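You operate a simulated robot arm through the tools that you are given. There is no shell and no other tool. Be economical: measure what you need, move in short steps, check, and stop when the job is done.

You run a simulated robot arm. Do the job below in one go: nothing can be reset, and whatever is moved stays where it is left.

TASK
Take the strap on the corner counter and put it away on the low shelf of the packing bench. Put the green rinse bottle from the counter under the bin rack on the counter right of the sink and the orange rinse bottle on the counter beside the splash panel. Open the chamber door, take the purple blotter pad from the open counter at the end of the slat wall and put it on the grid of the damp chamber and shut the door again. Put the clay slab labelled "N07" from the top of the far table in the padded tray. Put the iron plate that says "V19" from the top of the far table on the cream glazed tile there and the iron plate that says "N25" on the cover board. Put two of the ink pots from the top of the far table on the counter before the right rack. Take the tissue cushion on the top of the far table and put it away on the low shelf of the packing bench. Do these in any order. Set down upright: rinse bottle.

It is judged by the outcome, as a careful person would: the job done as asked, and still so three seconds after it is handed in. It fails if anything else is knocked over, pushed out of place, dropped, spilled or broken. A push-on lid holds only when it is set on centred and level and pressed home; a screw cap is set on level and turned clockwise until tight.

THE ROBOT
A 7-joint arm with a three-finger gripper on a trunk, on a base that drives. Base frame: it is fixed to the floor where the robot stands at the start and does not move with it; the origin is under the middle of the robot, x ahead of it, y to its left, z up; the surface under the hand at the start is at about z = 0.88. Readings come in m, rad, newtons and seconds.
With the tool pointing down near the work surface it reaches from about 0.12 to 0.88 m from the robot's upright axis, wherever it stands. Its first joint turns from -2.897 to 2.897 rad. Places, roughly: blotter pad [0.5, 3.25, 1]; chamber door [0.6, 5.6, 1.1]; clay slab [-3.25, 3, 1]; counter before the right rack [-2.1, -0.9, 0.9]; counter beside the splash panel [0.6, 5.4, 0.9]; counter right of the sink [0.6, 6.2, 0.9]; cover board (16x16x1 cm) [-3.3, 1.5, 1]; glazed tile (12x12x1 cm) [-3.9, 1.6, 1]; grid of the damp chamber (22x25 cm) [0.7, 5.6, 0.94]; ink pot [-4, 2, 1]; iron plate [-3.75, 2, 1]; low shelf of the packing bench [-1.9, 9, 0.2]; padded tray (17x15x4 cm) [0.1, -0.8, 0.9]; rinse bottle [0.5, 2.25, 1]; strap (18x4x11 cm) [0.7, -0.2, 1]; tissue cushion (8x8x2 cm) [-3.5, 1.7, 1]. Payload 2.94 kg.
The tool frame sits at the grasp point between the pads (the TCP): z along the fingers, y along the line on which they close. The tips reach 0.03 m beyond it. Largest opening 0.132 m; the body of the gripper starts 0.107 m behind the TCP.
Orientation is that of the tool frame in the base frame, as a unit quaternion [x, y, z, w]. With the fingers straight down and closing along the base's y, the tool's x points along the base's -x, its y along +y and its z along -z.

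THE INTERFACE
- The arm moves only by the tool nudge_tool. Its argument "series" is a list of rows, each a list of 6 numbers: the shift along the tool's x, y, z in m, then the turn, a rotation vector about the tool's x, y, z in rad. In form: [[dx, dy, dz, ax, ay, az], ...]. A call has 1 to 12 rows; each row is the pose to reach, as a shift and turn from the pose commanded when the call began, along the tool's axes at that moment. "jaw" is the opening in per cent of the stroke, from 0 (shut) to 100 (fully open), set as the call begins (left out, the last holds). Each row takes 0.2 s and may step no farther than 0.05 m and 0.15 rad from the row before; otherwise, or with a gripper value out of range, the whole call is refused. A pose out of reach is approached as far as the arm can. The call stops where the force on the tool passes 40 N (or 10 N more than at its start, if that is more) or the arm is blocked; 0.2 s more then pass. Each finger halts on what it meets, pressing with about 24 N; the grip force reading is that of the motor and also rises with nothing between the fingers. The clock runs only during rows and for 0.2 s after the last one: add rows that repeat a pose to give the fingers time. The reply holds the time, the measured pose of the TCP, the force on the tool along the base axes, the opening and the grip force, in the units named above and with some noise, with the torque about the TCP (base axes, N m) and any sound that the robot's microphone picked up.
- Cameras (640 x 400 px; columns grow to the right, rows downward): "scene" is now at [0.0083, 0.1236, 1.8167]; the picture's right is [-0.87, -0.50, 0.00], its down [-0.39, 0.67, -0.63] and it looks along [0.31, -0.55, -0.78] (base axes); focal length 258 px, centre (320, 200). "wrist" rides on the gripper at [0.072, 0.003, -0.144] in the tool frame; the picture's right is [-0.04, 1.00, 0.00], its down [-0.88, -0.04, -0.48] and it looks along [-0.48, -0.02, 0.88] (tool axes); focal length 256 px, centre (320, 200). There is no depth. A picture from a camera that has moved, and an enlarged one, comes with that camera's place and axes in the base frame and with its lens.
- capture(camera): a new picture of that camera. It takes no simulated time.
- slide_trunk(by): slides the trunk up (or, below 0, down) by that many m; the arm and the scene camera ride with it, the base frame stays. It gives what a move gives, with no picture.
- drive_base(legs): drives the robot by 1 to 6 legs, each [ahead, left, turn to the left] in m, m and rad, along the robot's own axes; the way and the turn of a leg run together, so that a leg with both is an arc; at most 1.5 m and 3.142 rad a leg. The arm and the cameras ride along, it lands a little off, and it stops where it bumps. It gives what a move gives.
- head_to(pan, tilt): turns the head with the scene camera to pan (to the left, within 2.496 rad either way) and tilt (down, from -0.506 to 1.204), counted from straight ahead of the robot. It gives what a move gives.
- close_up(camera, box): a new picture of the part [left, top, right, bottom] of that camera's present view, enlarged. It takes no simulated time.
- finish_job(): hands the job in; it is judged then, once.

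Go step by step. Nothing tells you exact positions but the pictures and the camera data: compare them with the known pose of the tool, close in by small moves and look again before you grip or let go. The budget is 546 turns and 324 pictures, counting those below and the enlarged ones. Unless the task says otherwise, let go and move clear before handing in, and close with one line.

The tools are called after "Emit:" as a command line: name --pt "numbers of a row" for each row, then --argument value for the rest, lists and objects as JSON in quotes. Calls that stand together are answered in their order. nudge_tool: Moves the arm, as the interface text tells. Its arguments: {"type":"object","properties":{"series":{"type":"array"},"jaw":{"type":"number"}},"required":["series"]} The other tools are called the same way: slide_trunk (by) slides the trunk up or down; drive_base (legs) drives the base; head_to (pan, tilt) turns the head that bears the scene camera; capture (camera) takes a picture; close_up (camera, box) takes an enlarged picture of a part of a camera's view; finish_job () hands the job in.

At the start:

```text
time_s: 0.0
position: [0.3768, -0.3247, 1.1405]
tool_rot: [0.0, 1.0, 0.0, 0.001]
contact_force: [0.1, 0.1, 0.5]
torque: [0.0, 0.01, 0.0]
gripper_width: 0.1319
grasp_force: 0.1
trunk travel left (down, up): [-0.325, 0.215]
robot x, y, heading: [-0.0007, 0.0014, -0.002]
head pan, tilt: [-1.049, 0.89]
```

scene: 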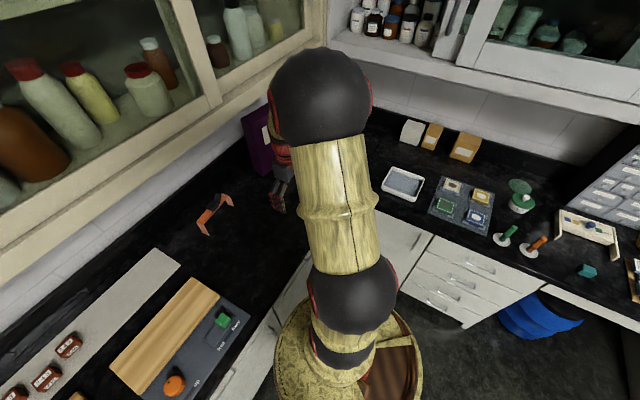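
wrist: 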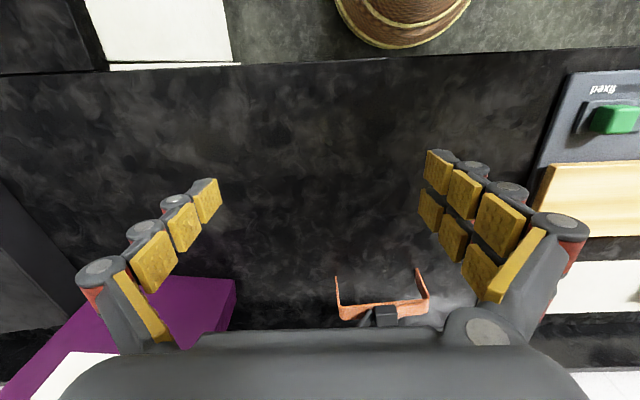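

The orange strap lies on the counter ahead of the robot at about (0.65, -0.25). I'll look closer at it before moving.

Emit:
close_up --camera "scene" --box '[160, 160, 280, 260]'

Emit:
close_up --camera "wrist" --box '[300, 240, 480, 340]'

```text
4.00 times, centred on (220, 210) of scene
camera zoom: at [0.0083, 0.1236, 1.8167], right [-0.87, -0.5, 0.0], down [-0.39, 0.67, -0.63], along [0.31, -0.55, -0.78], focal length 1032 px, centre (720, 160)
```

zoom: 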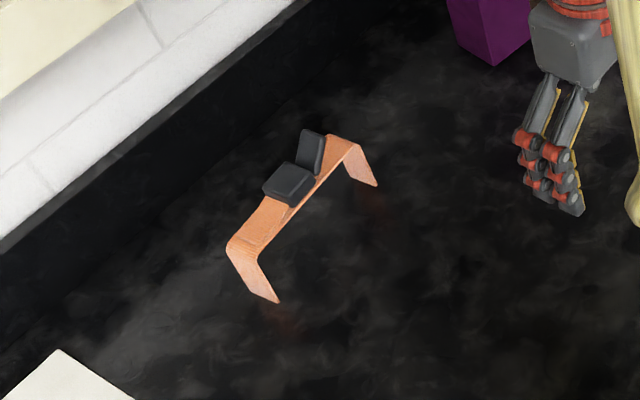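

```text
3.56 times, centred on (390, 290) of wrist
camera zoom: at [0.3055, -0.3208, 1.284], right [0.04, 1.0, 0.0], down [0.88, -0.04, 0.48], along [0.48, -0.02, -0.88], focal length 910 px, centre (71, -120)
```

zoom: 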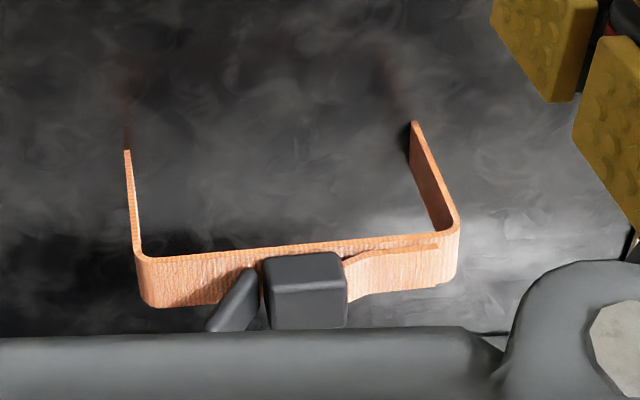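

The strap stands as an arch, feet at about (0.70, -0.30) and (0.69, -0.14), bar on top about z 0.97. Before gripping I'll look around the room for driving lanes and the shelf.

Emit:
head_to --pan 1.3 --tilt 0.3

Emit:
capture --camera "scene"

Emit:
head_to --pan 2.4 --tilt 0.4

Emit:
capture --camera "scene"

Emit:
head_to --pan -2.2 --tilt 0.5

Emit:
capture --camera "scene"

```text
time_s: 2.2
position: [0.3761, -0.3242, 1.1405]
tool_rot: [0.0, 1.0, 0.001, 0.0]
contact_force: [1.0, 0.4, 0.1]
torque: [-0.02, -0.02, 0.0]
gripper_width: 0.132
grasp_force: 0.1
trunk travel left (down, up): [-0.325, 0.215]
robot x, y, heading: [0.0007, -0.0002, -0.002]
head pan, tilt: [1.3, 0.3]
```

```text
319 pictures are left
camera scene: at [-0.0047, 0.2795, 1.8681], right [0.96, -0.27, 0.0], down [-0.08, -0.28, -0.96], along [0.26, 0.92, -0.3], focal length 258 px, centre (320, 200)
```

scene: 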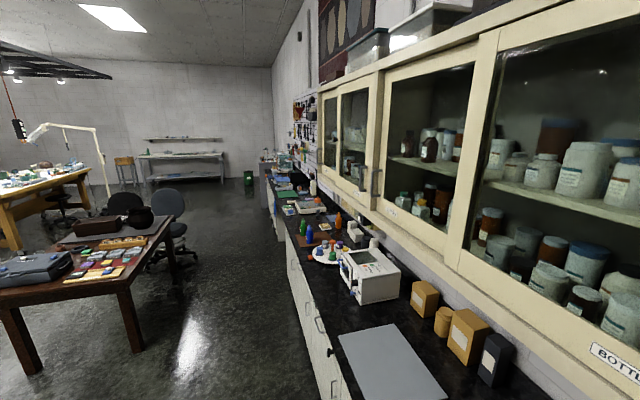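

```text
time_s: 3.5
position: [0.3775, -0.3248, 1.1407]
tool_rot: [0.0, 1.0, 0.0, 0.0]
contact_force: [-0.8, -0.7, -0.2]
torque: [0.0, 0.0, 0.01]
gripper_width: 0.132
grasp_force: 0.0
trunk travel left (down, up): [-0.325, 0.215]
robot x, y, heading: [-0.0008, -0.0022, 0.003]
head pan, tilt: [2.4, 0.4]
```

```text
318 pictures are left
camera scene: at [-0.0979, 0.2522, 1.8589], right [0.68, 0.74, 0.0], down [0.29, -0.26, -0.92], along [-0.68, 0.62, -0.39], focal length 258 px, centre (320, 200)
```

scene: 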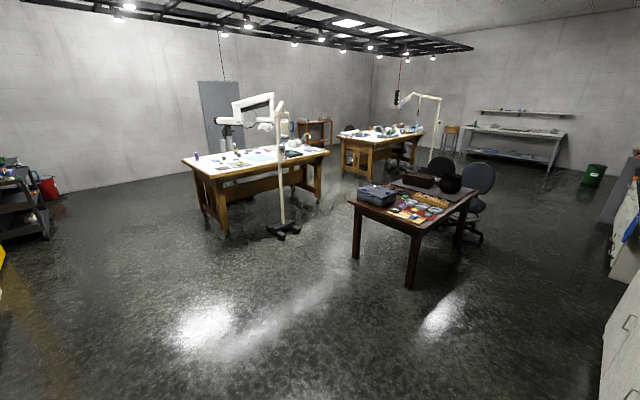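

```text
time_s: 7.2
position: [0.3776, -0.3246, 1.1405]
tool_rot: [0.0, 1.0, -0.001, 0.001]
contact_force: [-0.7, 0.6, 0.4]
torque: [-0.01, 0.01, -0.01]
gripper_width: 0.132
grasp_force: 0.0
trunk travel left (down, up): [-0.325, 0.215]
robot x, y, heading: [-0.0019, -0.0005, -0.0]
head pan, tilt: [-2.201, 0.499]
```

```text
317 pictures are left
camera scene: at [-0.0833, 0.116, 1.8498], right [-0.81, 0.59, 0.0], down [0.28, 0.39, -0.88], along [-0.52, -0.71, -0.48], focal length 258 px, centre (320, 200)
```

scene: 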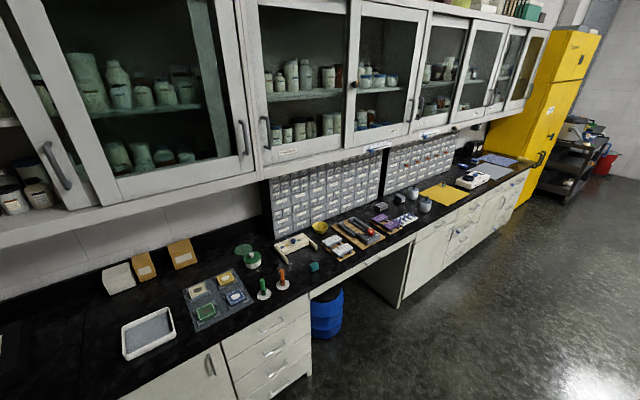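

The grey bench at the far wall around (-1.9, 9) with the low shelf is the packing bench. Let me zoom that region and the counter on the way.

Emit:
head_to --pan 1.5 --tilt 0.25

Emit:
close_up --camera "scene" --box '[160, 100, 320, 200]'

Emit:
close_up --camera "scene" --box '[310, 130, 470, 270]'

```text
time_s: 10.2
position: [0.3776, -0.3246, 1.1403]
tool_rot: [0.0, 1.0, 0.0, 0.0]
contact_force: [-1.0, 0.2, -0.2]
torque: [-0.02, -0.01, -0.04]
gripper_width: 0.1319
grasp_force: 0.1
trunk travel left (down, up): [-0.325, 0.215]
robot x, y, heading: [-0.0024, 0.0003, -0.001]
head pan, tilt: [1.499, 0.25]
```

```text
4.00 times, centred on (240, 150) of scene
camera zoom: at [-0.023, 0.2827, 1.8729], right [1.0, -0.07, 0.0], down [-0.02, -0.25, -0.97], along [0.07, 0.97, -0.25], focal length 1032 px, centre (640, 400)
```

zoom: 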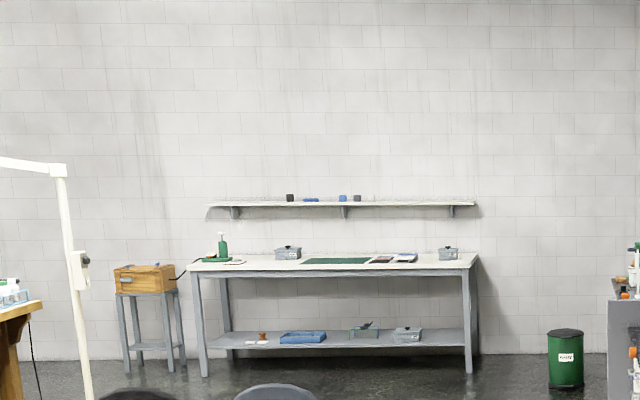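

```text
2.86 times, centred on (390, 200) of scene
camera zoom: at [-0.023, 0.2827, 1.8729], right [1.0, -0.07, 0.0], down [-0.02, -0.25, -0.97], along [0.07, 0.97, -0.25], focal length 737 px, centre (120, 200)
```

zoom: 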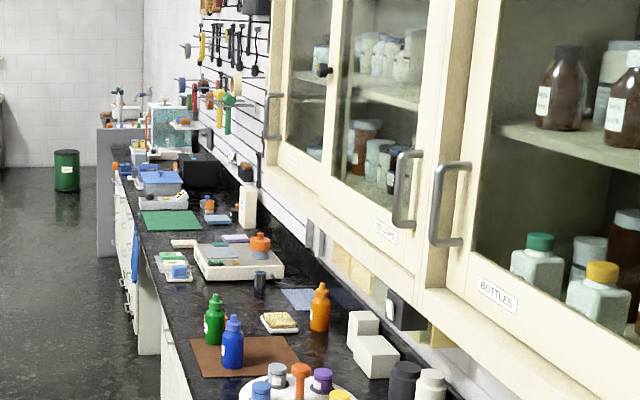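

Shelf and bottles are located. The strap sits partly under the wall cabinet, so I'll take it by its left leg with the tool leaned forward about 50°, which also suits the low shelf. First a pre-grasp pose.

Emit:
nudge_tool --pt "-0.01 0.03 0.015 0 -0.145 0" --pt "-0.02 0.06 0.03 0 -0.29 0" --pt "-0.03 0.09 0.045 0 -0.435 0" --pt "-0.04 0.12 0.06 0 -0.58 0" --pt "-0.05 0.15 0.075 0 -0.725 0" --pt "-0.06 0.187 0.09 0 -0.87 0" --jaw 60

Emit:
head_to --pan -0.5 --tilt 0.8

Emit:
capture --camera "wrist"

Emit:
capture --camera "scene"

```text
time_s: 11.6
position: [0.4367, -0.1357, 1.0477]
tool_rot: [0.0, 0.907, -0.001, 0.421]
contact_force: [-1.4, 0.2, -0.5]
torque: [-0.01, -0.07, -0.03]
gripper_width: 0.0792
grasp_force: 0.1
trunk travel left (down, up): [-0.325, 0.215]
robot x, y, heading: [-0.0007, 0.0018, 0.003]
head pan, tilt: [1.499, 0.25]
```

```text
time_s: 13.6
position: [0.4382, -0.1374, 1.047]
tool_rot: [-0.001, 0.907, 0.001, 0.42]
contact_force: [-0.4, 0.7, 0.2]
torque: [-0.03, 0.03, -0.01]
gripper_width: 0.0794
grasp_force: 0.0
trunk travel left (down, up): [-0.325, 0.215]
robot x, y, heading: [-0.0015, -0.0037, -0.002]
head pan, tilt: [-0.499, 0.799]
```

```text
314 pictures are left
camera wrist: at [0.2816, -0.1338, 1.0858], right [0.03, 1.0, 0.03], down [0.21, -0.04, 0.98], along [0.98, -0.02, -0.21], focal length 256 px, centre (320, 200)
```

wrist: 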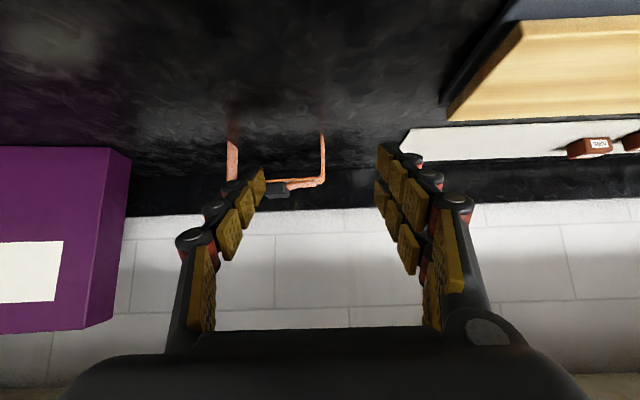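

```text
313 pictures are left
camera scene: at [0.041, 0.1512, 1.8238], right [-0.48, -0.88, 0.0], down [-0.63, 0.34, -0.7], along [0.61, -0.33, -0.72], focal length 258 px, centre (320, 200)
```

scene: 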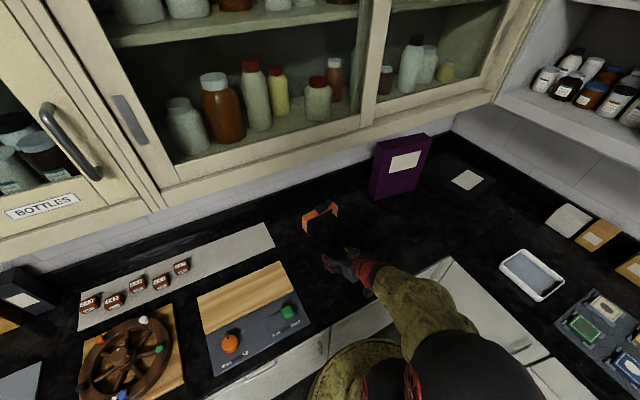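

The leg is at y≈-0.135, x≈0.68, bar underside about z 0.96. I'll move the fingers astride the leg.

Emit:
nudge_tool --pt "-0.01 0 0.04 0 0 0" --pt "-0.02 0 0.08 0 0 0" --pt "-0.03 0.001 0.12 0 0 0" --pt "-0.04 0.001 0.16 0 0 0" --pt "-0.05 0.002 0.2 0 0 0" --pt "-0.058 0.002 0.235 0 0 0" --pt "-0.065 0.002 0.264 0 0 0" --pt "-0.065 0.002 0.266 0 0 0"

Emit:
capture --camera "wrist"

Emit:
close_up --camera "scene" --box '[260, 170, 420, 270]'

```text
time_s: 15.4
position: [0.6839, -0.1347, 0.9293]
tool_rot: [-0.001, 0.907, 0.0, 0.422]
contact_force: [0.4, 0.5, -0.5]
torque: [-0.01, -0.03, -0.01]
gripper_width: 0.079
grasp_force: 0.1
trunk travel left (down, up): [-0.325, 0.215]
robot x, y, heading: [0.0006, 0.0013, 0.004]
head pan, tilt: [-0.499, 0.799]
```

```text
312 pictures are left
camera wrist: at [0.5278, -0.1313, 0.9664], right [0.03, 1.0, 0.03], down [0.2, -0.04, 0.98], along [0.98, -0.02, -0.2], focal length 256 px, centre (320, 200)
```

wrist: 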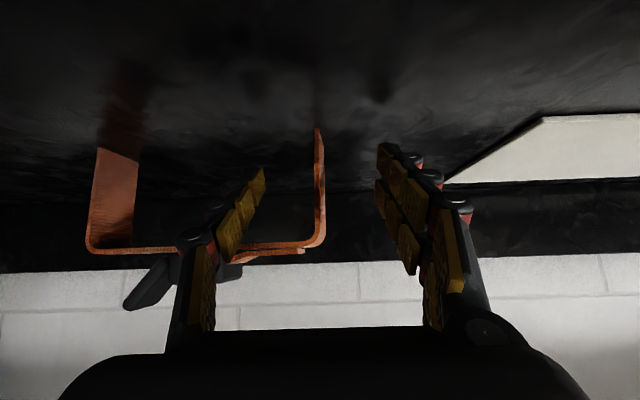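

```text
4.00 times, centred on (340, 220) of scene
camera zoom: at [0.0413, 0.1511, 1.8238], right [-0.48, -0.88, 0.0], down [-0.63, 0.34, -0.7], along [0.61, -0.33, -0.72], focal length 1032 px, centre (240, 120)
```

zoom: 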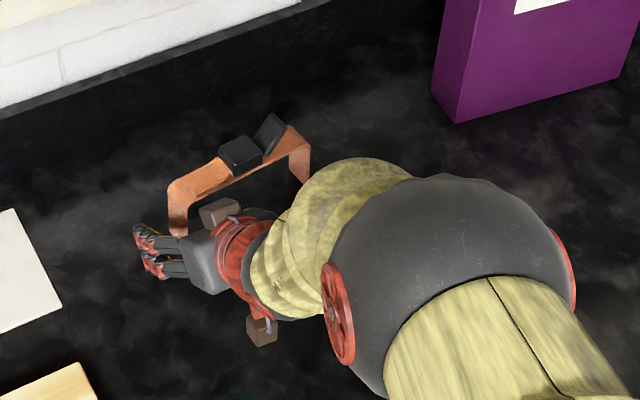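

The left leg is centred between the fingers. Closing the jaw.

Emit:
nudge_tool --pt "0 0 0 0 0 0" --pt "0 0 0 0 0 0" --pt "0 0 0 0 0 0" --pt "0 0 0 0 0 0" --pt "0 0 0 0 0 0" --pt "0 0 0 0 0 0" --jaw 0

Emit:
capture --camera "wrist"

```text
time_s: 16.8
position: [0.6834, -0.1343, 0.9297]
tool_rot: [-0.001, 0.907, 0.0, 0.421]
contact_force: [-0.2, -0.4, 0.5]
torque: [-0.07, -0.01, 0.1]
gripper_width: 0.0059
grasp_force: 23.7
trunk travel left (down, up): [-0.325, 0.215]
robot x, y, heading: [0.0028, -0.0006, -0.0]
head pan, tilt: [-0.499, 0.799]
```

```text
310 pictures are left
camera wrist: at [0.5275, -0.1313, 0.9666], right [0.03, 1.0, 0.03], down [0.2, -0.04, 0.98], along [0.98, -0.02, -0.2], focal length 256 px, centre (320, 200)
```

wrist: 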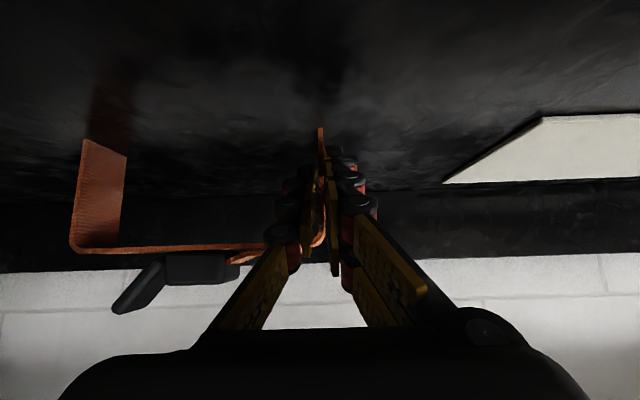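

Gripped at 6 mm width. Lift straight up a little, then withdraw toward the robot.

Emit:
nudge_tool --pt "-0.023 0 -0.0195 0 0 0" --pt "-0.046 0 -0.039 0 0 0" --pt "-0.046 0 -0.039 0 0 0" --pt "-0.018 0 -0.073 0 0 0" --pt "0.01 0 -0.106 0 0 0" --pt "0.04 0 -0.14 0 0 0" --pt "0.068 0 -0.174 0 0 0" --pt "0.098 0 -0.208 0 0 0" --pt "0.126 0 -0.242 0 0 0"

Emit:
capture --camera "wrist"

Emit:
capture --camera "scene"

```text
time_s: 18.8
position: [0.4146, -0.1343, 0.9864]
tool_rot: [0.0, 0.907, 0.0, 0.422]
contact_force: [0.0, -0.2, -0.7]
torque: [0.05, 0.05, -0.01]
gripper_width: 0.0058
grasp_force: 24.4
trunk travel left (down, up): [-0.325, 0.215]
robot x, y, heading: [-0.0007, 0.0006, -0.0]
head pan, tilt: [-0.499, 0.799]
```

```text
309 pictures are left
camera wrist: at [0.2583, -0.131, 1.0236], right [0.03, 1.0, 0.03], down [0.2, -0.04, 0.98], along [0.98, -0.02, -0.2], focal length 256 px, centre (320, 200)
```

wrist: 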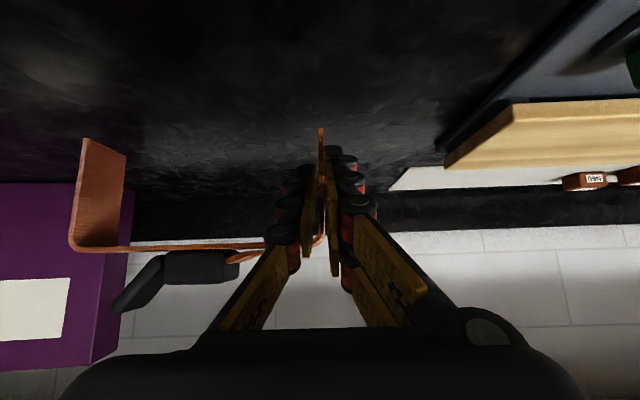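

```text
308 pictures are left
camera scene: at [0.0404, 0.1515, 1.8237], right [-0.48, -0.88, 0.0], down [-0.63, 0.34, -0.7], along [0.61, -0.33, -0.72], focal length 258 px, centre (320, 200)
```

scene: 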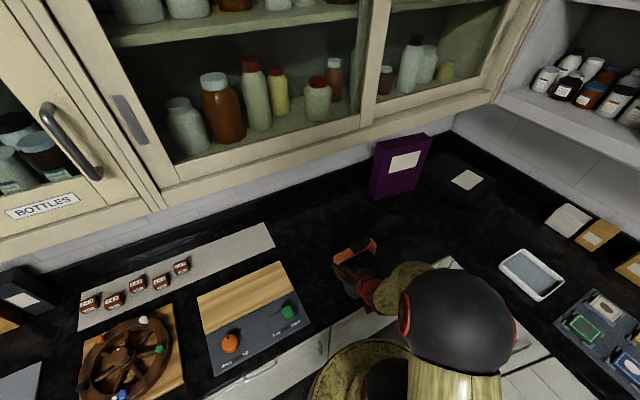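

The strap is held level. Back off from the counter, turn left and drive up the lane along x≈-0.3 toward the packing bench.

Emit:
drive_base --legs '[[-0.35, 0, 0], [0, 0, 1.5708], [1.5, 0, 0], [1.5, 0, 0], [1.5, 0, 0], [1.5, 0, 0]]'

Emit:
head_to --pan 0.3 --tilt 0.45

Emit:
capture --camera "scene"

Emit:
capture --camera "wrist"

```text
time_s: 52.9
position: [0.0619, 6.3952, 0.9858]
tool_rot: [-0.614, 0.668, 0.285, 0.31]
contact_force: [-0.3, -0.8, -1.2]
torque: [-0.03, 0.07, -0.01]
gripper_width: 0.0061
grasp_force: 24.0
trunk travel left (down, up): [-0.325, 0.215]
robot x, y, heading: [-0.1012, 5.9926, 1.489]
head pan, tilt: [-0.499, 0.799]
```

```text
time_s: 54.1
position: [0.0638, 6.396, 0.9855]
tool_rot: [-0.613, 0.668, 0.285, 0.311]
contact_force: [0.4, 0.5, -0.5]
torque: [-0.01, 0.07, 0.01]
gripper_width: 0.006
grasp_force: 24.4
trunk travel left (down, up): [-0.325, 0.215]
robot x, y, heading: [-0.105, 5.9915, 1.488]
head pan, tilt: [0.3, 0.45]
```

```text
307 pictures are left
camera scene: at [-0.3189, 6.069, 1.8542], right [0.98, 0.21, 0.0], down [0.09, -0.43, -0.9], along [-0.19, 0.88, -0.44], focal length 258 px, centre (320, 200)
```

scene: 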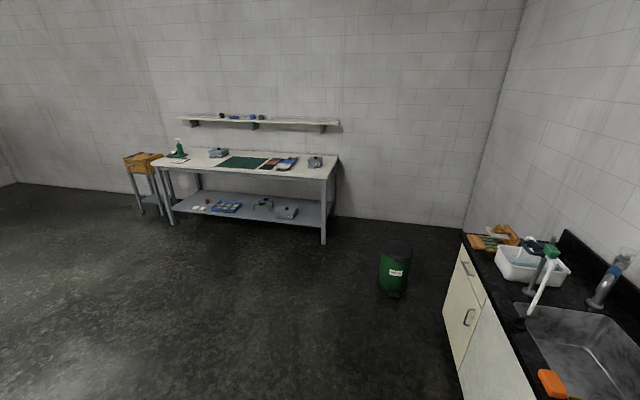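

```text
306 pictures are left
camera wrist: at [0.046, 6.2395, 1.0235], right [-0.99, 0.11, 0.03], down [0.06, 0.2, 0.98], along [0.1, 0.97, -0.2], focal length 256 px, centre (320, 200)
```

wrist: 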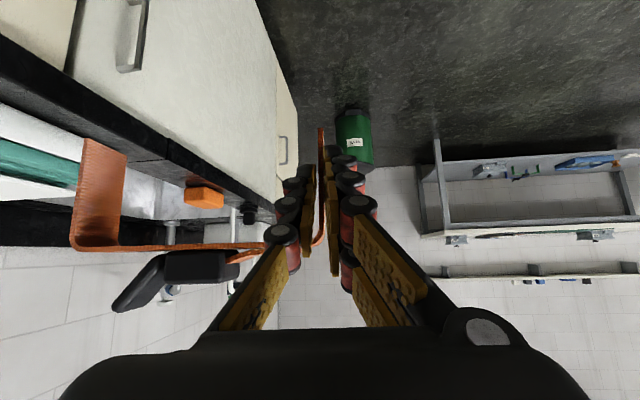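

Robot landed near (-0.1, 6.0). Next: straighten, strafe left 1.1 m and move ahead to face the free right end of the low shelf.

Emit:
drive_base --legs '[[0, 0, 0.083], [0.1, 1.1, 0], [1.4, 0, 0]]'

Emit:
head_to --pan 0.0 --tilt 0.75

Emit:
capture --camera "scene"

Emit:
capture --camera "wrist"

```text
time_s: 66.7
position: [-1.0357, 7.8978, 0.9861]
tool_rot: [-0.637, 0.645, 0.296, 0.3]
contact_force: [-0.1, -0.8, -1.3]
torque: [-0.01, 0.07, 0.01]
gripper_width: 0.0061
grasp_force: 23.8
trunk travel left (down, up): [-0.325, 0.215]
robot x, y, heading: [-1.177, 7.4822, 1.557]
head pan, tilt: [0.3, 0.45]
```

```text
time_s: 67.5
position: [-1.0371, 7.8986, 0.9864]
tool_rot: [-0.637, 0.645, 0.296, 0.3]
contact_force: [-0.4, 0.7, -1.4]
torque: [-0.04, 0.08, 0.02]
gripper_width: 0.0062
grasp_force: 24.1
trunk travel left (down, up): [-0.325, 0.215]
robot x, y, heading: [-1.1739, 7.4883, 1.558]
head pan, tilt: [0.0, 0.75]
```

```text
305 pictures are left
camera scene: at [-1.3649, 7.5383, 1.8278], right [1.0, -0.01, 0.0], down [-0.01, -0.68, -0.73], along [0.01, 0.73, -0.68], focal length 258 px, centre (320, 200)
```

scene: 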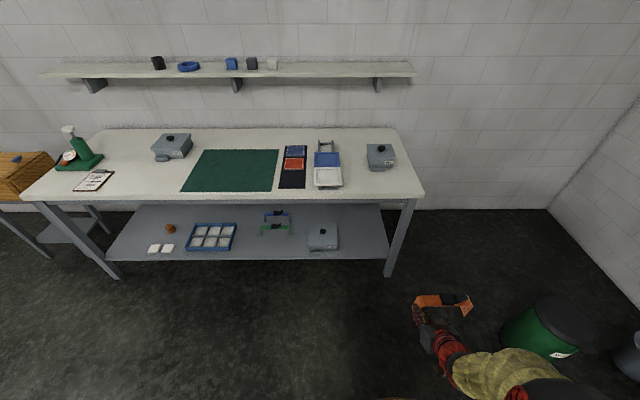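

```text
304 pictures are left
camera wrist: at [-1.041, 7.7413, 1.0235], right [-1.0, 0.04, 0.03], down [0.04, 0.2, 0.98], along [0.03, 0.98, -0.2], focal length 256 px, centre (320, 200)
```

wrist: 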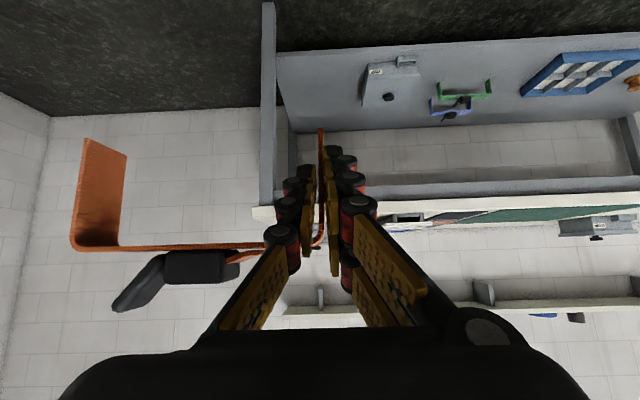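

The free shelf area is x≈-1.18…-0.85, y≈8.63…9.19, at z≈0.2. Lower the trunk and the arm here in the open before going under the bench.

Emit:
slide_trunk --by -0.32

Emit:
nudge_tool --pt "0.0315 0 0.0266 0 0 0" --pt "0.063 0 0.053 0 0 0" --pt "0.0945 0 0.08 0 0 0" --pt "0.126 0 0.1065 0 0 0" --pt "0.1575 0 0.133 0 0 0" --pt "0.189 0 0.16 0 0 0" --pt "0.22 0 0.186 0 0 0" --pt "0.252 0 0.213 0 0 0" --pt "0.252 0 0.213 0 0 0"

Emit:
capture --camera "scene"

Emit:
capture --camera "wrist"

```text
time_s: 70.6
position: [-1.0377, 7.8974, 0.6666]
tool_rot: [-0.638, 0.645, 0.296, 0.299]
contact_force: [-0.1, -0.7, -0.9]
torque: [-0.04, 0.09, -0.04]
gripper_width: 0.006
grasp_force: 23.8
trunk travel left (down, up): [-0.005, 0.535]
robot x, y, heading: [-1.1759, 7.485, 1.561]
head pan, tilt: [0.0, 0.75]
```

```text
time_s: 72.6
position: [-0.9853, 7.9595, 0.3296]
tool_rot: [-0.635, 0.653, 0.32, 0.261]
contact_force: [-0.1, 0.1, -1.4]
torque: [-0.03, 0.08, 0.04]
gripper_width: 0.0063
grasp_force: 24.1
out of reach, approached as far as the arm can: row 2, 3, 4, 5, 6, 7, 8, 9
trunk travel left (down, up): [-0.005, 0.535]
robot x, y, heading: [-1.1768, 7.4834, 1.564]
head pan, tilt: [0.0, 0.75]
```

```text
303 pictures are left
camera scene: at [-1.3648, 7.5385, 1.5078], right [1.0, -0.01, 0.0], down [-0.01, -0.68, -0.73], along [0.01, 0.73, -0.68], focal length 258 px, centre (320, 200)
```

scene: 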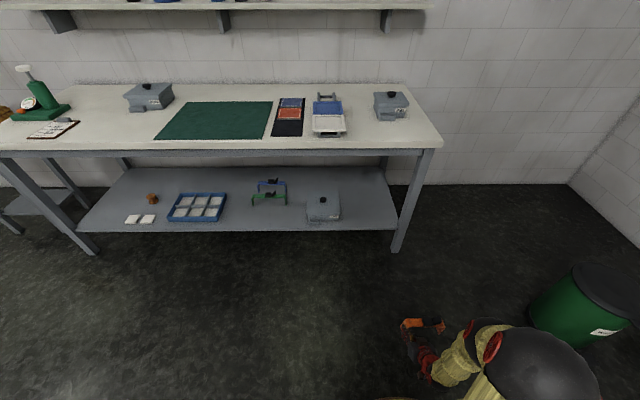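

```text
302 pictures are left
camera wrist: at [-0.9834, 7.8041, 0.371], right [-0.99, 0.02, 0.12], down [0.12, 0.23, 0.97], along [-0.01, 0.97, -0.23], focal length 256 px, centre (320, 200)
```

wrist: 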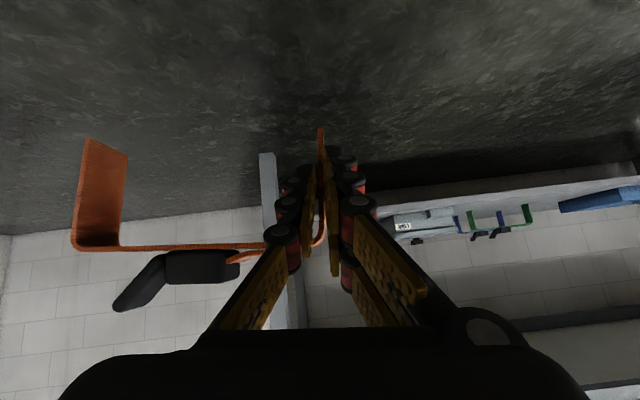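

The arm hits a limit that close in; the low pose should be reachable further out. Extend the hand forward.

Emit:
nudge_tool --pt "-0.026 0 0.03 0 0 0" --pt "-0.052 0 0.061 0 0 0" --pt "-0.077 0 0.092 0 0 0" --pt "-0.103 0 0.122 0 0 0" --pt "-0.129 0 0.153 0 0 0" --pt "-0.129 0 0.153 0 0 0" --pt "-0.129 0 0.153 0 0 0"

Emit:
capture --camera "scene"

```text
time_s: 74.2
position: [-0.989, 8.1605, 0.3256]
tool_rot: [-0.634, 0.654, 0.32, 0.261]
contact_force: [-0.5, -0.9, -0.9]
torque: [-0.02, 0.07, 0.0]
gripper_width: 0.0061
grasp_force: 24.2
trunk travel left (down, up): [-0.005, 0.535]
robot x, y, heading: [-1.1756, 7.4798, 1.56]
head pan, tilt: [0.0, 0.75]
```

```text
301 pictures are left
camera scene: at [-1.3648, 7.5386, 1.5078], right [1.0, -0.01, 0.0], down [-0.01, -0.68, -0.73], along [0.01, 0.73, -0.68], focal length 258 px, centre (320, 200)
```

scene: 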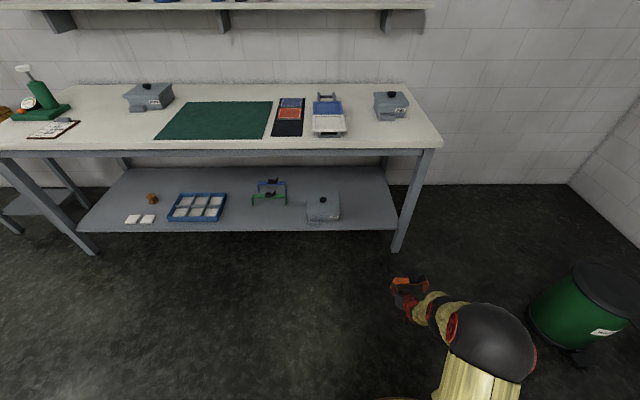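

Correct the small tilt picked up at the limit.

Emit:
nudge_tool --pt "0 0 0 0.036 -0.01 -0.027" --pt "0 0 0 0.072 -0.021 -0.054" --pt "0 0 0 0.072 -0.021 -0.054"

Emit:
head_to --pan -0.3 --tilt 0.8

Emit:
capture --camera "wrist"

Emit:
capture --camera "scene"

```text
time_s: 75.0
position: [-0.9891, 8.1615, 0.3258]
tool_rot: [-0.638, 0.645, 0.295, 0.3]
contact_force: [0.1, -0.4, -1.1]
torque: [-0.08, 0.07, 0.03]
gripper_width: 0.0059
grasp_force: 24.5
trunk travel left (down, up): [-0.005, 0.535]
robot x, y, heading: [-1.1748, 7.4818, 1.559]
head pan, tilt: [0.0, 0.75]
```

```text
time_s: 75.8
position: [-0.9889, 8.1613, 0.3258]
tool_rot: [-0.639, 0.644, 0.296, 0.298]
contact_force: [0.0, -0.4, -0.8]
torque: [-0.03, 0.09, 0.03]
gripper_width: 0.0061
grasp_force: 24.0
trunk travel left (down, up): [-0.005, 0.535]
robot x, y, heading: [-1.1749, 7.4832, 1.561]
head pan, tilt: [-0.3, 0.799]
```

```text
300 pictures are left
camera wrist: at [-0.9942, 8.0048, 0.3632], right [-1.0, 0.04, 0.03], down [0.04, 0.2, 0.98], along [0.03, 0.98, -0.21], focal length 256 px, centre (320, 200)
```

wrist: 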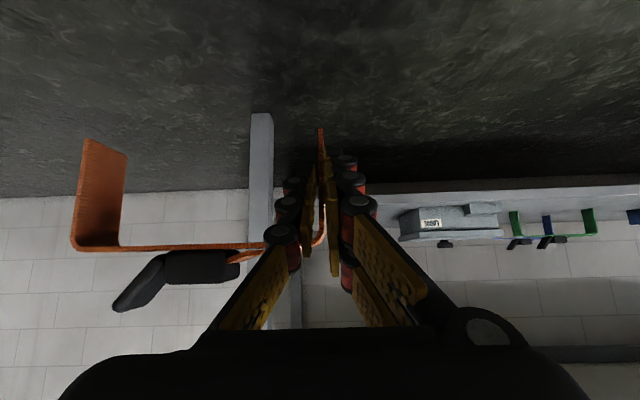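

```text
299 pictures are left
camera scene: at [-1.341, 7.5326, 1.5038], right [0.95, -0.3, 0.0], down [-0.22, -0.68, -0.7], along [0.21, 0.66, -0.72], focal length 258 px, centre (320, 200)
```

scene: 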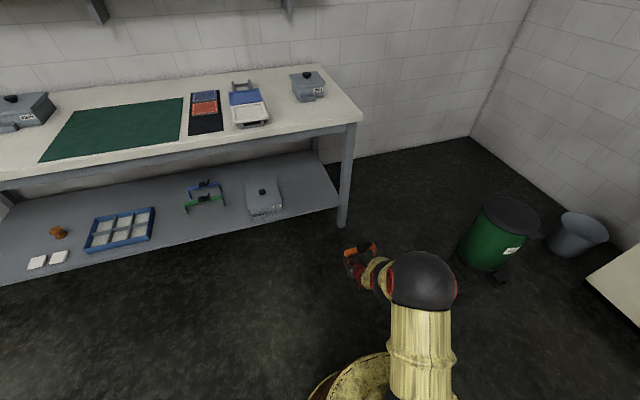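

Pose is level. The strap must sit between the grey box (x≈-1.20) and the bench leg (x≈-0.86); I want the TCP at x≈-1.07. Strafe left 8 cm and go ahead part-way.

Emit:
drive_base --legs '[[0, 0.08, 0.008], [0.33, 0, 0]]'

Emit:
capture --camera "wrist"

Emit:
capture --camera "scene"

```text
time_s: 78.7
position: [-1.0745, 8.49, 0.3254]
tool_rot: [-0.641, 0.642, 0.297, 0.297]
contact_force: [-0.6, 0.2, -1.3]
torque: [-0.01, 0.06, 0.01]
gripper_width: 0.0059
grasp_force: 23.8
trunk travel left (down, up): [-0.005, 0.535]
robot x, y, heading: [-1.2535, 7.8124, 1.567]
head pan, tilt: [-0.3, 0.799]
```

```text
298 pictures are left
camera wrist: at [-1.0783, 8.3342, 0.3632], right [-1.0, 0.03, 0.03], down [0.04, 0.2, 0.98], along [0.02, 0.98, -0.21], focal length 256 px, centre (320, 200)
```

wrist: 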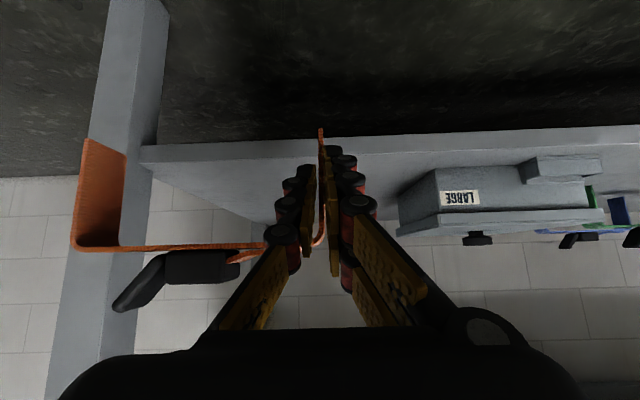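

```text
297 pictures are left
camera scene: at [-1.4212, 7.8591, 1.5038], right [0.95, -0.3, 0.0], down [-0.21, -0.68, -0.7], along [0.21, 0.67, -0.72], focal length 258 px, centre (320, 200)
```

scene: 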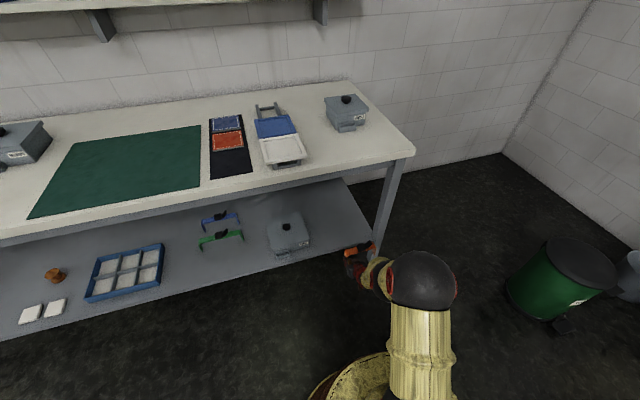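

Margins: strap's far end at x≈-0.91, bench leg inner edge ≈-0.875, box at -1.20. Shift 1.5 cm left and drive the last 27 cm in.

Emit:
drive_base --legs '[[0, 0.015, 0], [0.27, 0, 0]]'

Emit:
capture --camera "wrist"

Emit:
capture --camera "scene"

```text
time_s: 81.0
position: [-1.0913, 8.7675, 0.3248]
tool_rot: [0.642, -0.641, -0.297, -0.297]
contact_force: [-0.8, -0.2, -0.7]
torque: [-0.05, 0.08, -0.01]
gripper_width: 0.006
grasp_force: 24.1
trunk travel left (down, up): [-0.005, 0.535]
robot x, y, heading: [-1.268, 8.0856, 1.571]
head pan, tilt: [-0.3, 0.799]
```

```text
296 pictures are left
camera wrist: at [-1.0948, 8.6106, 0.3632], right [-1.0, 0.03, 0.03], down [0.04, 0.2, 0.98], along [0.02, 0.98, -0.21], focal length 256 px, centre (320, 200)
```

wrist: 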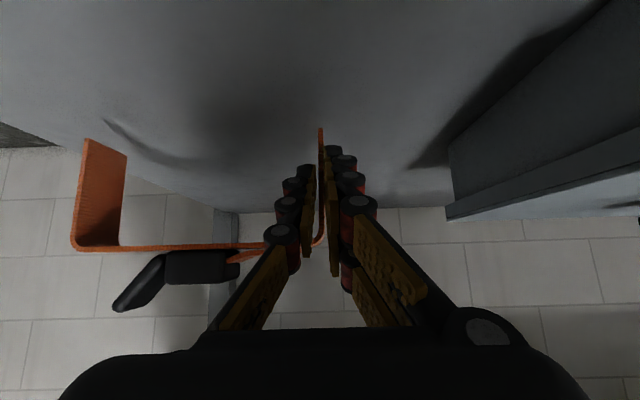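

```text
295 pictures are left
camera scene: at [-1.4364, 8.1346, 1.5038], right [0.96, -0.29, 0.0], down [-0.21, -0.69, -0.7], along [0.21, 0.67, -0.72], focal length 258 px, centre (320, 200)
```

scene: 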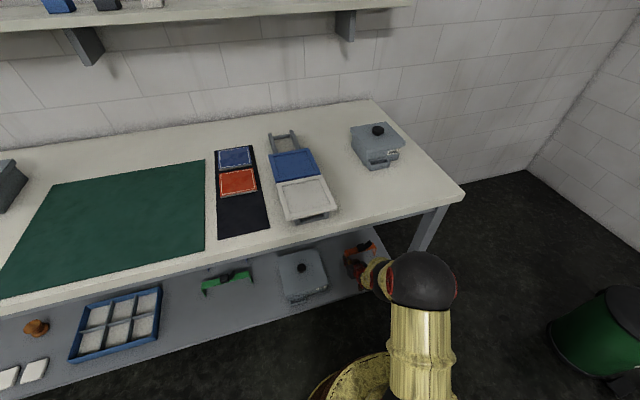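

The strap is over the free shelf spot. Lower gently toward the shelf.

Emit:
nudge_tool --pt "0.0153 0 0.0129 0 0 0" --pt "0.0306 0 0.0258 0 0 0" --pt "0.046 0 0.0387 0 0 0"

Emit:
capture --camera "wrist"

```text
time_s: 81.8
position: [-1.0888, 8.7798, 0.2836]
tool_rot: [0.638, -0.635, -0.307, -0.31]
contact_force: [-5.8, -18.2, 38.5]
torque: [-0.36, 0.51, 0.2]
gripper_width: 0.006
grasp_force: 24.1
trunk travel left (down, up): [-0.005, 0.535]
robot x, y, heading: [-1.2687, 8.0909, 1.569]
head pan, tilt: [-0.3, 0.799]
stopped in row 3: the force on the tool passed its limit at 129 N (the readings are from after the stop); the commanded pose is now the measured one
```

```text
294 pictures are left
camera wrist: at [-1.0906, 8.6221, 0.3166], right [-1.0, 0.03, 0.03], down [0.03, 0.17, 0.98], along [0.02, 0.98, -0.17], focal length 256 px, centre (320, 200)
```

wrist: 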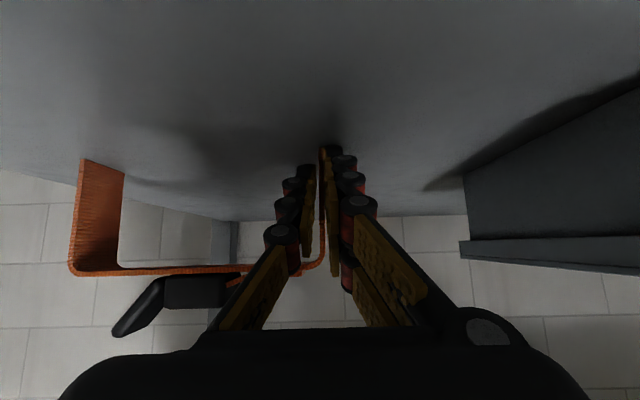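

The strap's feet met the shelf at TCP z≈0.284 (shelf ≈0.235). Ease the pressure slightly before opening.

Emit:
nudge_tool --pt "-0.0015 0 -0.0013 0 0 0" --pt "-0.0015 0 -0.0013 0 0 0"

Emit:
close_up --camera "wrist" --box '[40, 130, 360, 330]'

```text
time_s: 82.4
position: [-1.0876, 8.7809, 0.2843]
tool_rot: [0.639, -0.636, -0.305, -0.308]
contact_force: [-3.9, 6.7, 21.4]
torque: [0.39, 0.33, 0.04]
gripper_width: 0.006
grasp_force: 23.6
trunk travel left (down, up): [-0.005, 0.535]
robot x, y, heading: [-1.2703, 8.0923, 1.574]
head pan, tilt: [-0.3, 0.799]
```

```text
2.00 times, centred on (200, 230) of wrist
camera zoom: at [-1.0906, 8.6223, 0.3171], right [-1.0, 0.03, 0.03], down [0.03, 0.18, 0.98], along [0.02, 0.98, -0.18], focal length 512 px, centre (560, 140)
```

zoom: 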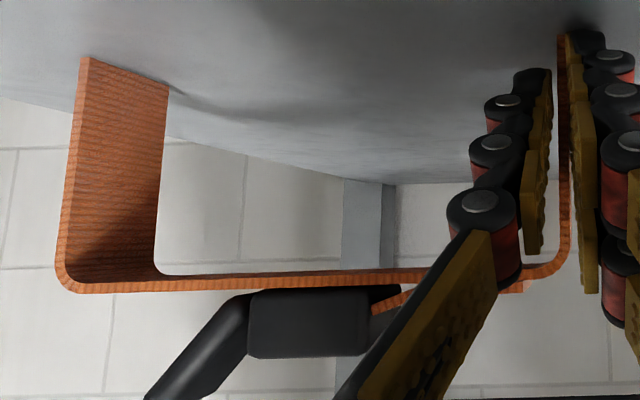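

The feet are on the shelf. Open the jaw moderately to let the strap stand.

Emit:
nudge_tool --pt "0 0 0 0 0 0" --pt "0 0 0 0 0 0" --pt "0 0 0 0 0 0" --pt "0 0 0 0 0 0" --jaw 40

Emit:
capture --camera "wrist"

Emit:
close_up --camera "scene" --box '[260, 220, 420, 320]'

```text
time_s: 83.4
position: [-1.0888, 8.7755, 0.2799]
tool_rot: [0.639, -0.638, -0.303, -0.305]
contact_force: [-1.2, 7.1, 11.6]
torque: [0.19, 0.13, -0.04]
gripper_width: 0.0581
grasp_force: 0.6
trunk travel left (down, up): [-0.005, 0.535]
robot x, y, heading: [-1.2703, 8.0871, 1.575]
head pan, tilt: [-0.3, 0.799]
```

```text
292 pictures are left
camera wrist: at [-1.0918, 8.618, 0.3143], right [-1.0, 0.03, 0.03], down [0.03, 0.18, 0.98], along [0.02, 0.98, -0.19], focal length 256 px, centre (320, 200)
```

wrist: 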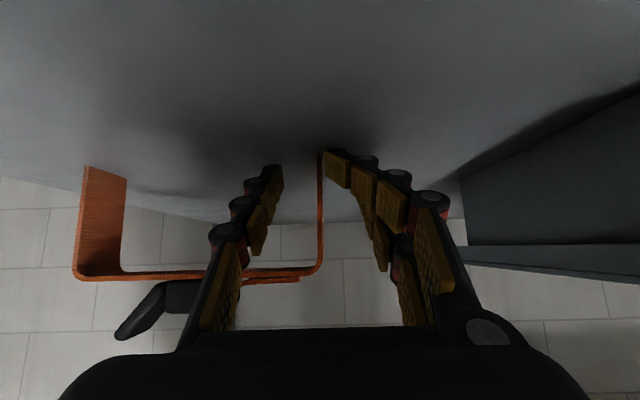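

```text
4.00 times, centred on (340, 270) of scene
camera zoom: at [-1.4366, 8.1338, 1.5037], right [0.96, -0.29, 0.0], down [-0.21, -0.68, -0.7], along [0.21, 0.67, -0.72], focal length 1032 px, centre (240, -80)
```

zoom: 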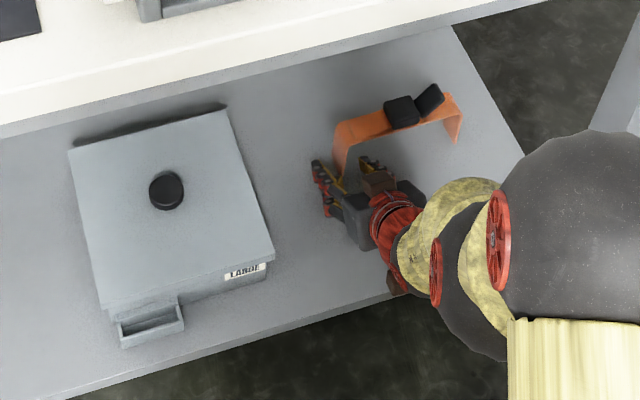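

The strap stands free on the shelf. Retract along the finger axis, then back the base out.

Emit:
nudge_tool --pt "0 0 -0.03 0 0 0" --pt "0 0 -0.06 0 0 0" --pt "0 0 -0.1 0 0 0"

Emit:
drive_base --legs '[[-0.5, 0, 0]]'

Emit:
capture --camera "scene"

Emit:
capture --camera "wrist"

```text
time_s: 84.2
position: [-1.0885, 8.6976, 0.344]
tool_rot: [0.639, -0.637, -0.304, -0.305]
contact_force: [0.5, -0.6, -0.5]
torque: [0.01, -0.01, 0.0]
gripper_width: 0.0527
grasp_force: 0.1
trunk travel left (down, up): [-0.005, 0.535]
robot x, y, heading: [-1.2723, 8.0866, 1.571]
head pan, tilt: [-0.3, 0.799]
```

```text
time_s: 87.1
position: [-1.0896, 8.2076, 0.3434]
tool_rot: [0.638, -0.638, -0.303, -0.307]
contact_force: [0.8, -0.5, -0.1]
torque: [-0.02, 0.01, 0.0]
gripper_width: 0.0527
grasp_force: 0.0
trunk travel left (down, up): [-0.005, 0.535]
robot x, y, heading: [-1.2664, 7.6002, 1.573]
head pan, tilt: [-0.3, 0.799]
```

```text
290 pictures are left
camera scene: at [-1.4357, 7.6439, 1.5038], right [0.96, -0.29, 0.0], down [-0.21, -0.69, -0.7], along [0.2, 0.67, -0.72], focal length 258 px, centre (320, 200)
```

scene: 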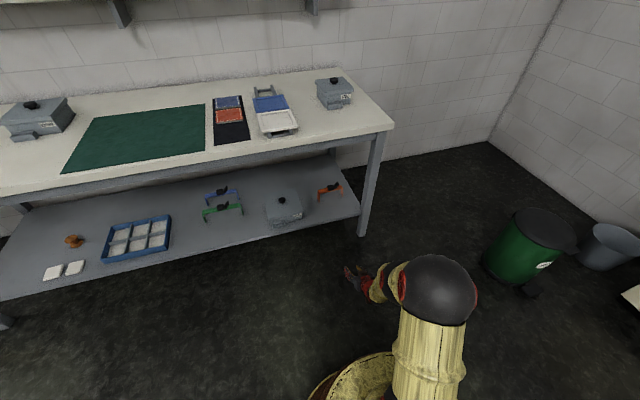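

```text
289 pictures are left
camera wrist: at [-1.0913, 8.0508, 0.3781], right [-1.0, 0.03, 0.03], down [0.03, 0.18, 0.98], along [0.02, 0.98, -0.18], focal length 256 px, centre (320, 200)
```

wrist: 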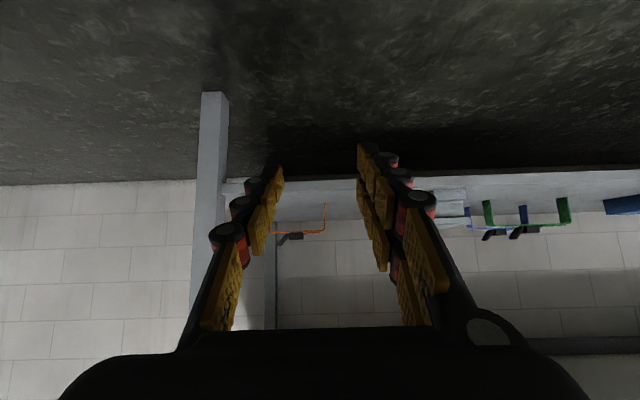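

Strap is stored. Raise the trunk and hand, back into the lane, and go look at the chamber/sink stretch of counter.

Emit:
slide_trunk --by 0.32

Emit:
nudge_tool --pt "-0.0 0 -0.03 0 0 0" --pt "-0.02 0 -0.07 0 0 0" --pt "-0.05 0 -0.11 0 0 0" --pt "-0.08 0 -0.15 0 0 0" --pt "-0.11 0 -0.19 0 0 0" --pt "-0.145 0 -0.22 0 0 0" --pt "-0.18 0 -0.25 0 0 0" --pt "-0.21 0 -0.28 0 0 0"

Emit:
drive_base --legs '[[-1.0, 0, 0], [0, -0.85, 0], [-1.0, 0, 0], [0, 0, -1.5708]]'

Emit:
head_to --pan 0.0 --tilt 0.6

Emit:
capture --camera "scene"

```text
time_s: 90.2
position: [-1.089, 8.2071, 0.6641]
tool_rot: [0.638, -0.637, -0.304, -0.307]
contact_force: [-0.3, -0.4, 0.1]
torque: [0.03, 0.03, 0.01]
gripper_width: 0.0526
grasp_force: 0.0
trunk travel left (down, up): [-0.325, 0.215]
robot x, y, heading: [-1.2701, 7.5935, 1.574]
head pan, tilt: [-0.3, 0.799]
```

```text
time_s: 92.0
position: [-1.0889, 8.1199, 1.0037]
tool_rot: [0.639, -0.637, -0.304, -0.305]
contact_force: [0.2, -0.4, -0.3]
torque: [0.06, -0.02, -0.05]
gripper_width: 0.0528
grasp_force: 0.0
out of reach, approached as far as the arm can: row 2, 3
trunk travel left (down, up): [-0.325, 0.215]
robot x, y, heading: [-1.2723, 7.5967, 1.573]
head pan, tilt: [-0.3, 0.799]
```

```text
time_s: 109.8
position: [0.0993, 5.4278, 1.0034]
tool_rot: [0.002, 0.902, -0.003, 0.431]
contact_force: [0.1, 0.1, -0.6]
torque: [0.02, 0.01, -0.01]
gripper_width: 0.0528
grasp_force: 0.1
trunk travel left (down, up): [-0.325, 0.215]
robot x, y, heading: [-0.4229, 5.6117, -0.007]
head pan, tilt: [-0.3, 0.799]
```

```text
time_s: 110.7
position: [0.0999, 5.4273, 1.0034]
tool_rot: [0.002, 0.902, -0.003, 0.432]
contact_force: [-1.1, 0.2, -0.6]
torque: [0.01, 0.01, 0.01]
gripper_width: 0.0526
grasp_force: 0.1
trunk travel left (down, up): [-0.325, 0.215]
robot x, y, heading: [-0.4202, 5.614, -0.009]
head pan, tilt: [0.0, 0.6]
```

```text
288 pictures are left
camera scene: at [-0.3646, 5.8017, 1.8406], right [-0.01, -1.0, 0.0], down [-0.57, 0.0, -0.82], along [0.82, 0.0, -0.57], focal length 258 px, centre (320, 200)
```

scene: 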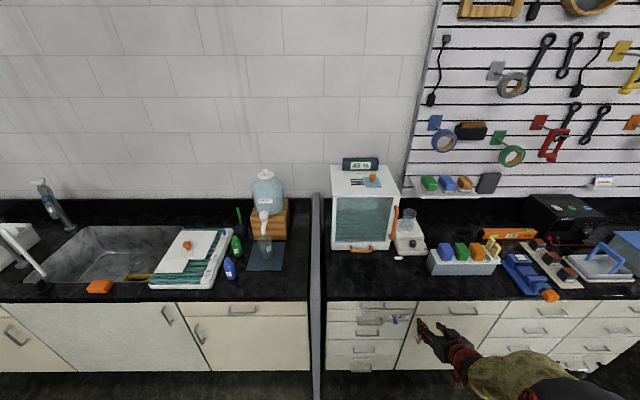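

Good overview of sink, splash panel, chamber. Zoom into both destination areas.

Emit:
close_up --camera "scene" --box '[140, 160, 320, 300]'

Emit:
close_up --camera "scene" --box '[310, 150, 470, 310]'

```text
2.86 times, centred on (230, 230) of scene
camera zoom: at [-0.3646, 5.8017, 1.8406], right [-0.01, -1.0, 0.0], down [-0.57, 0.0, -0.82], along [0.82, 0.0, -0.57], focal length 737 px, centre (577, 114)
```

zoom: 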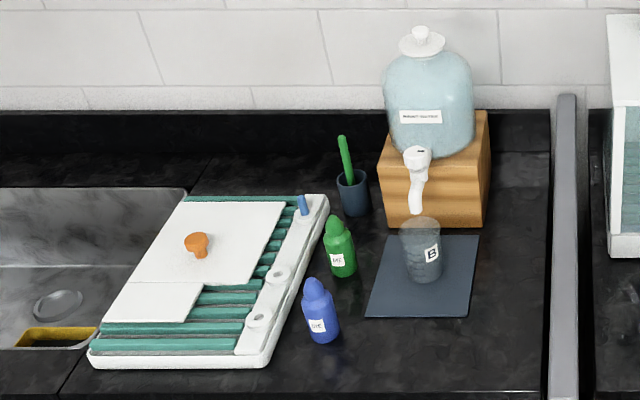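

```text
2.50 times, centred on (390, 230) of scene
camera zoom: at [-0.3646, 5.8017, 1.8406], right [-0.01, -1.0, 0.0], down [-0.57, 0.0, -0.82], along [0.82, 0.0, -0.57], focal length 645 px, centre (145, 125)
```

zoom: 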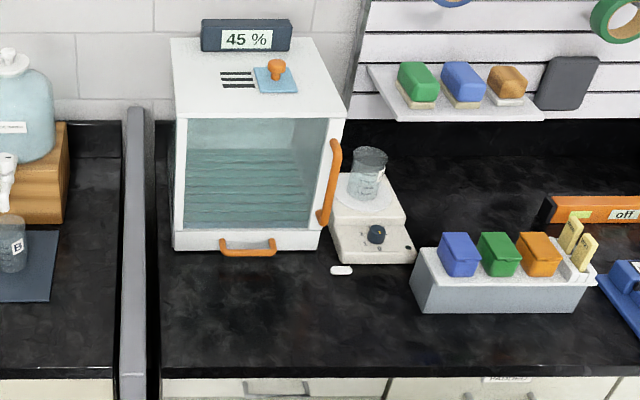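

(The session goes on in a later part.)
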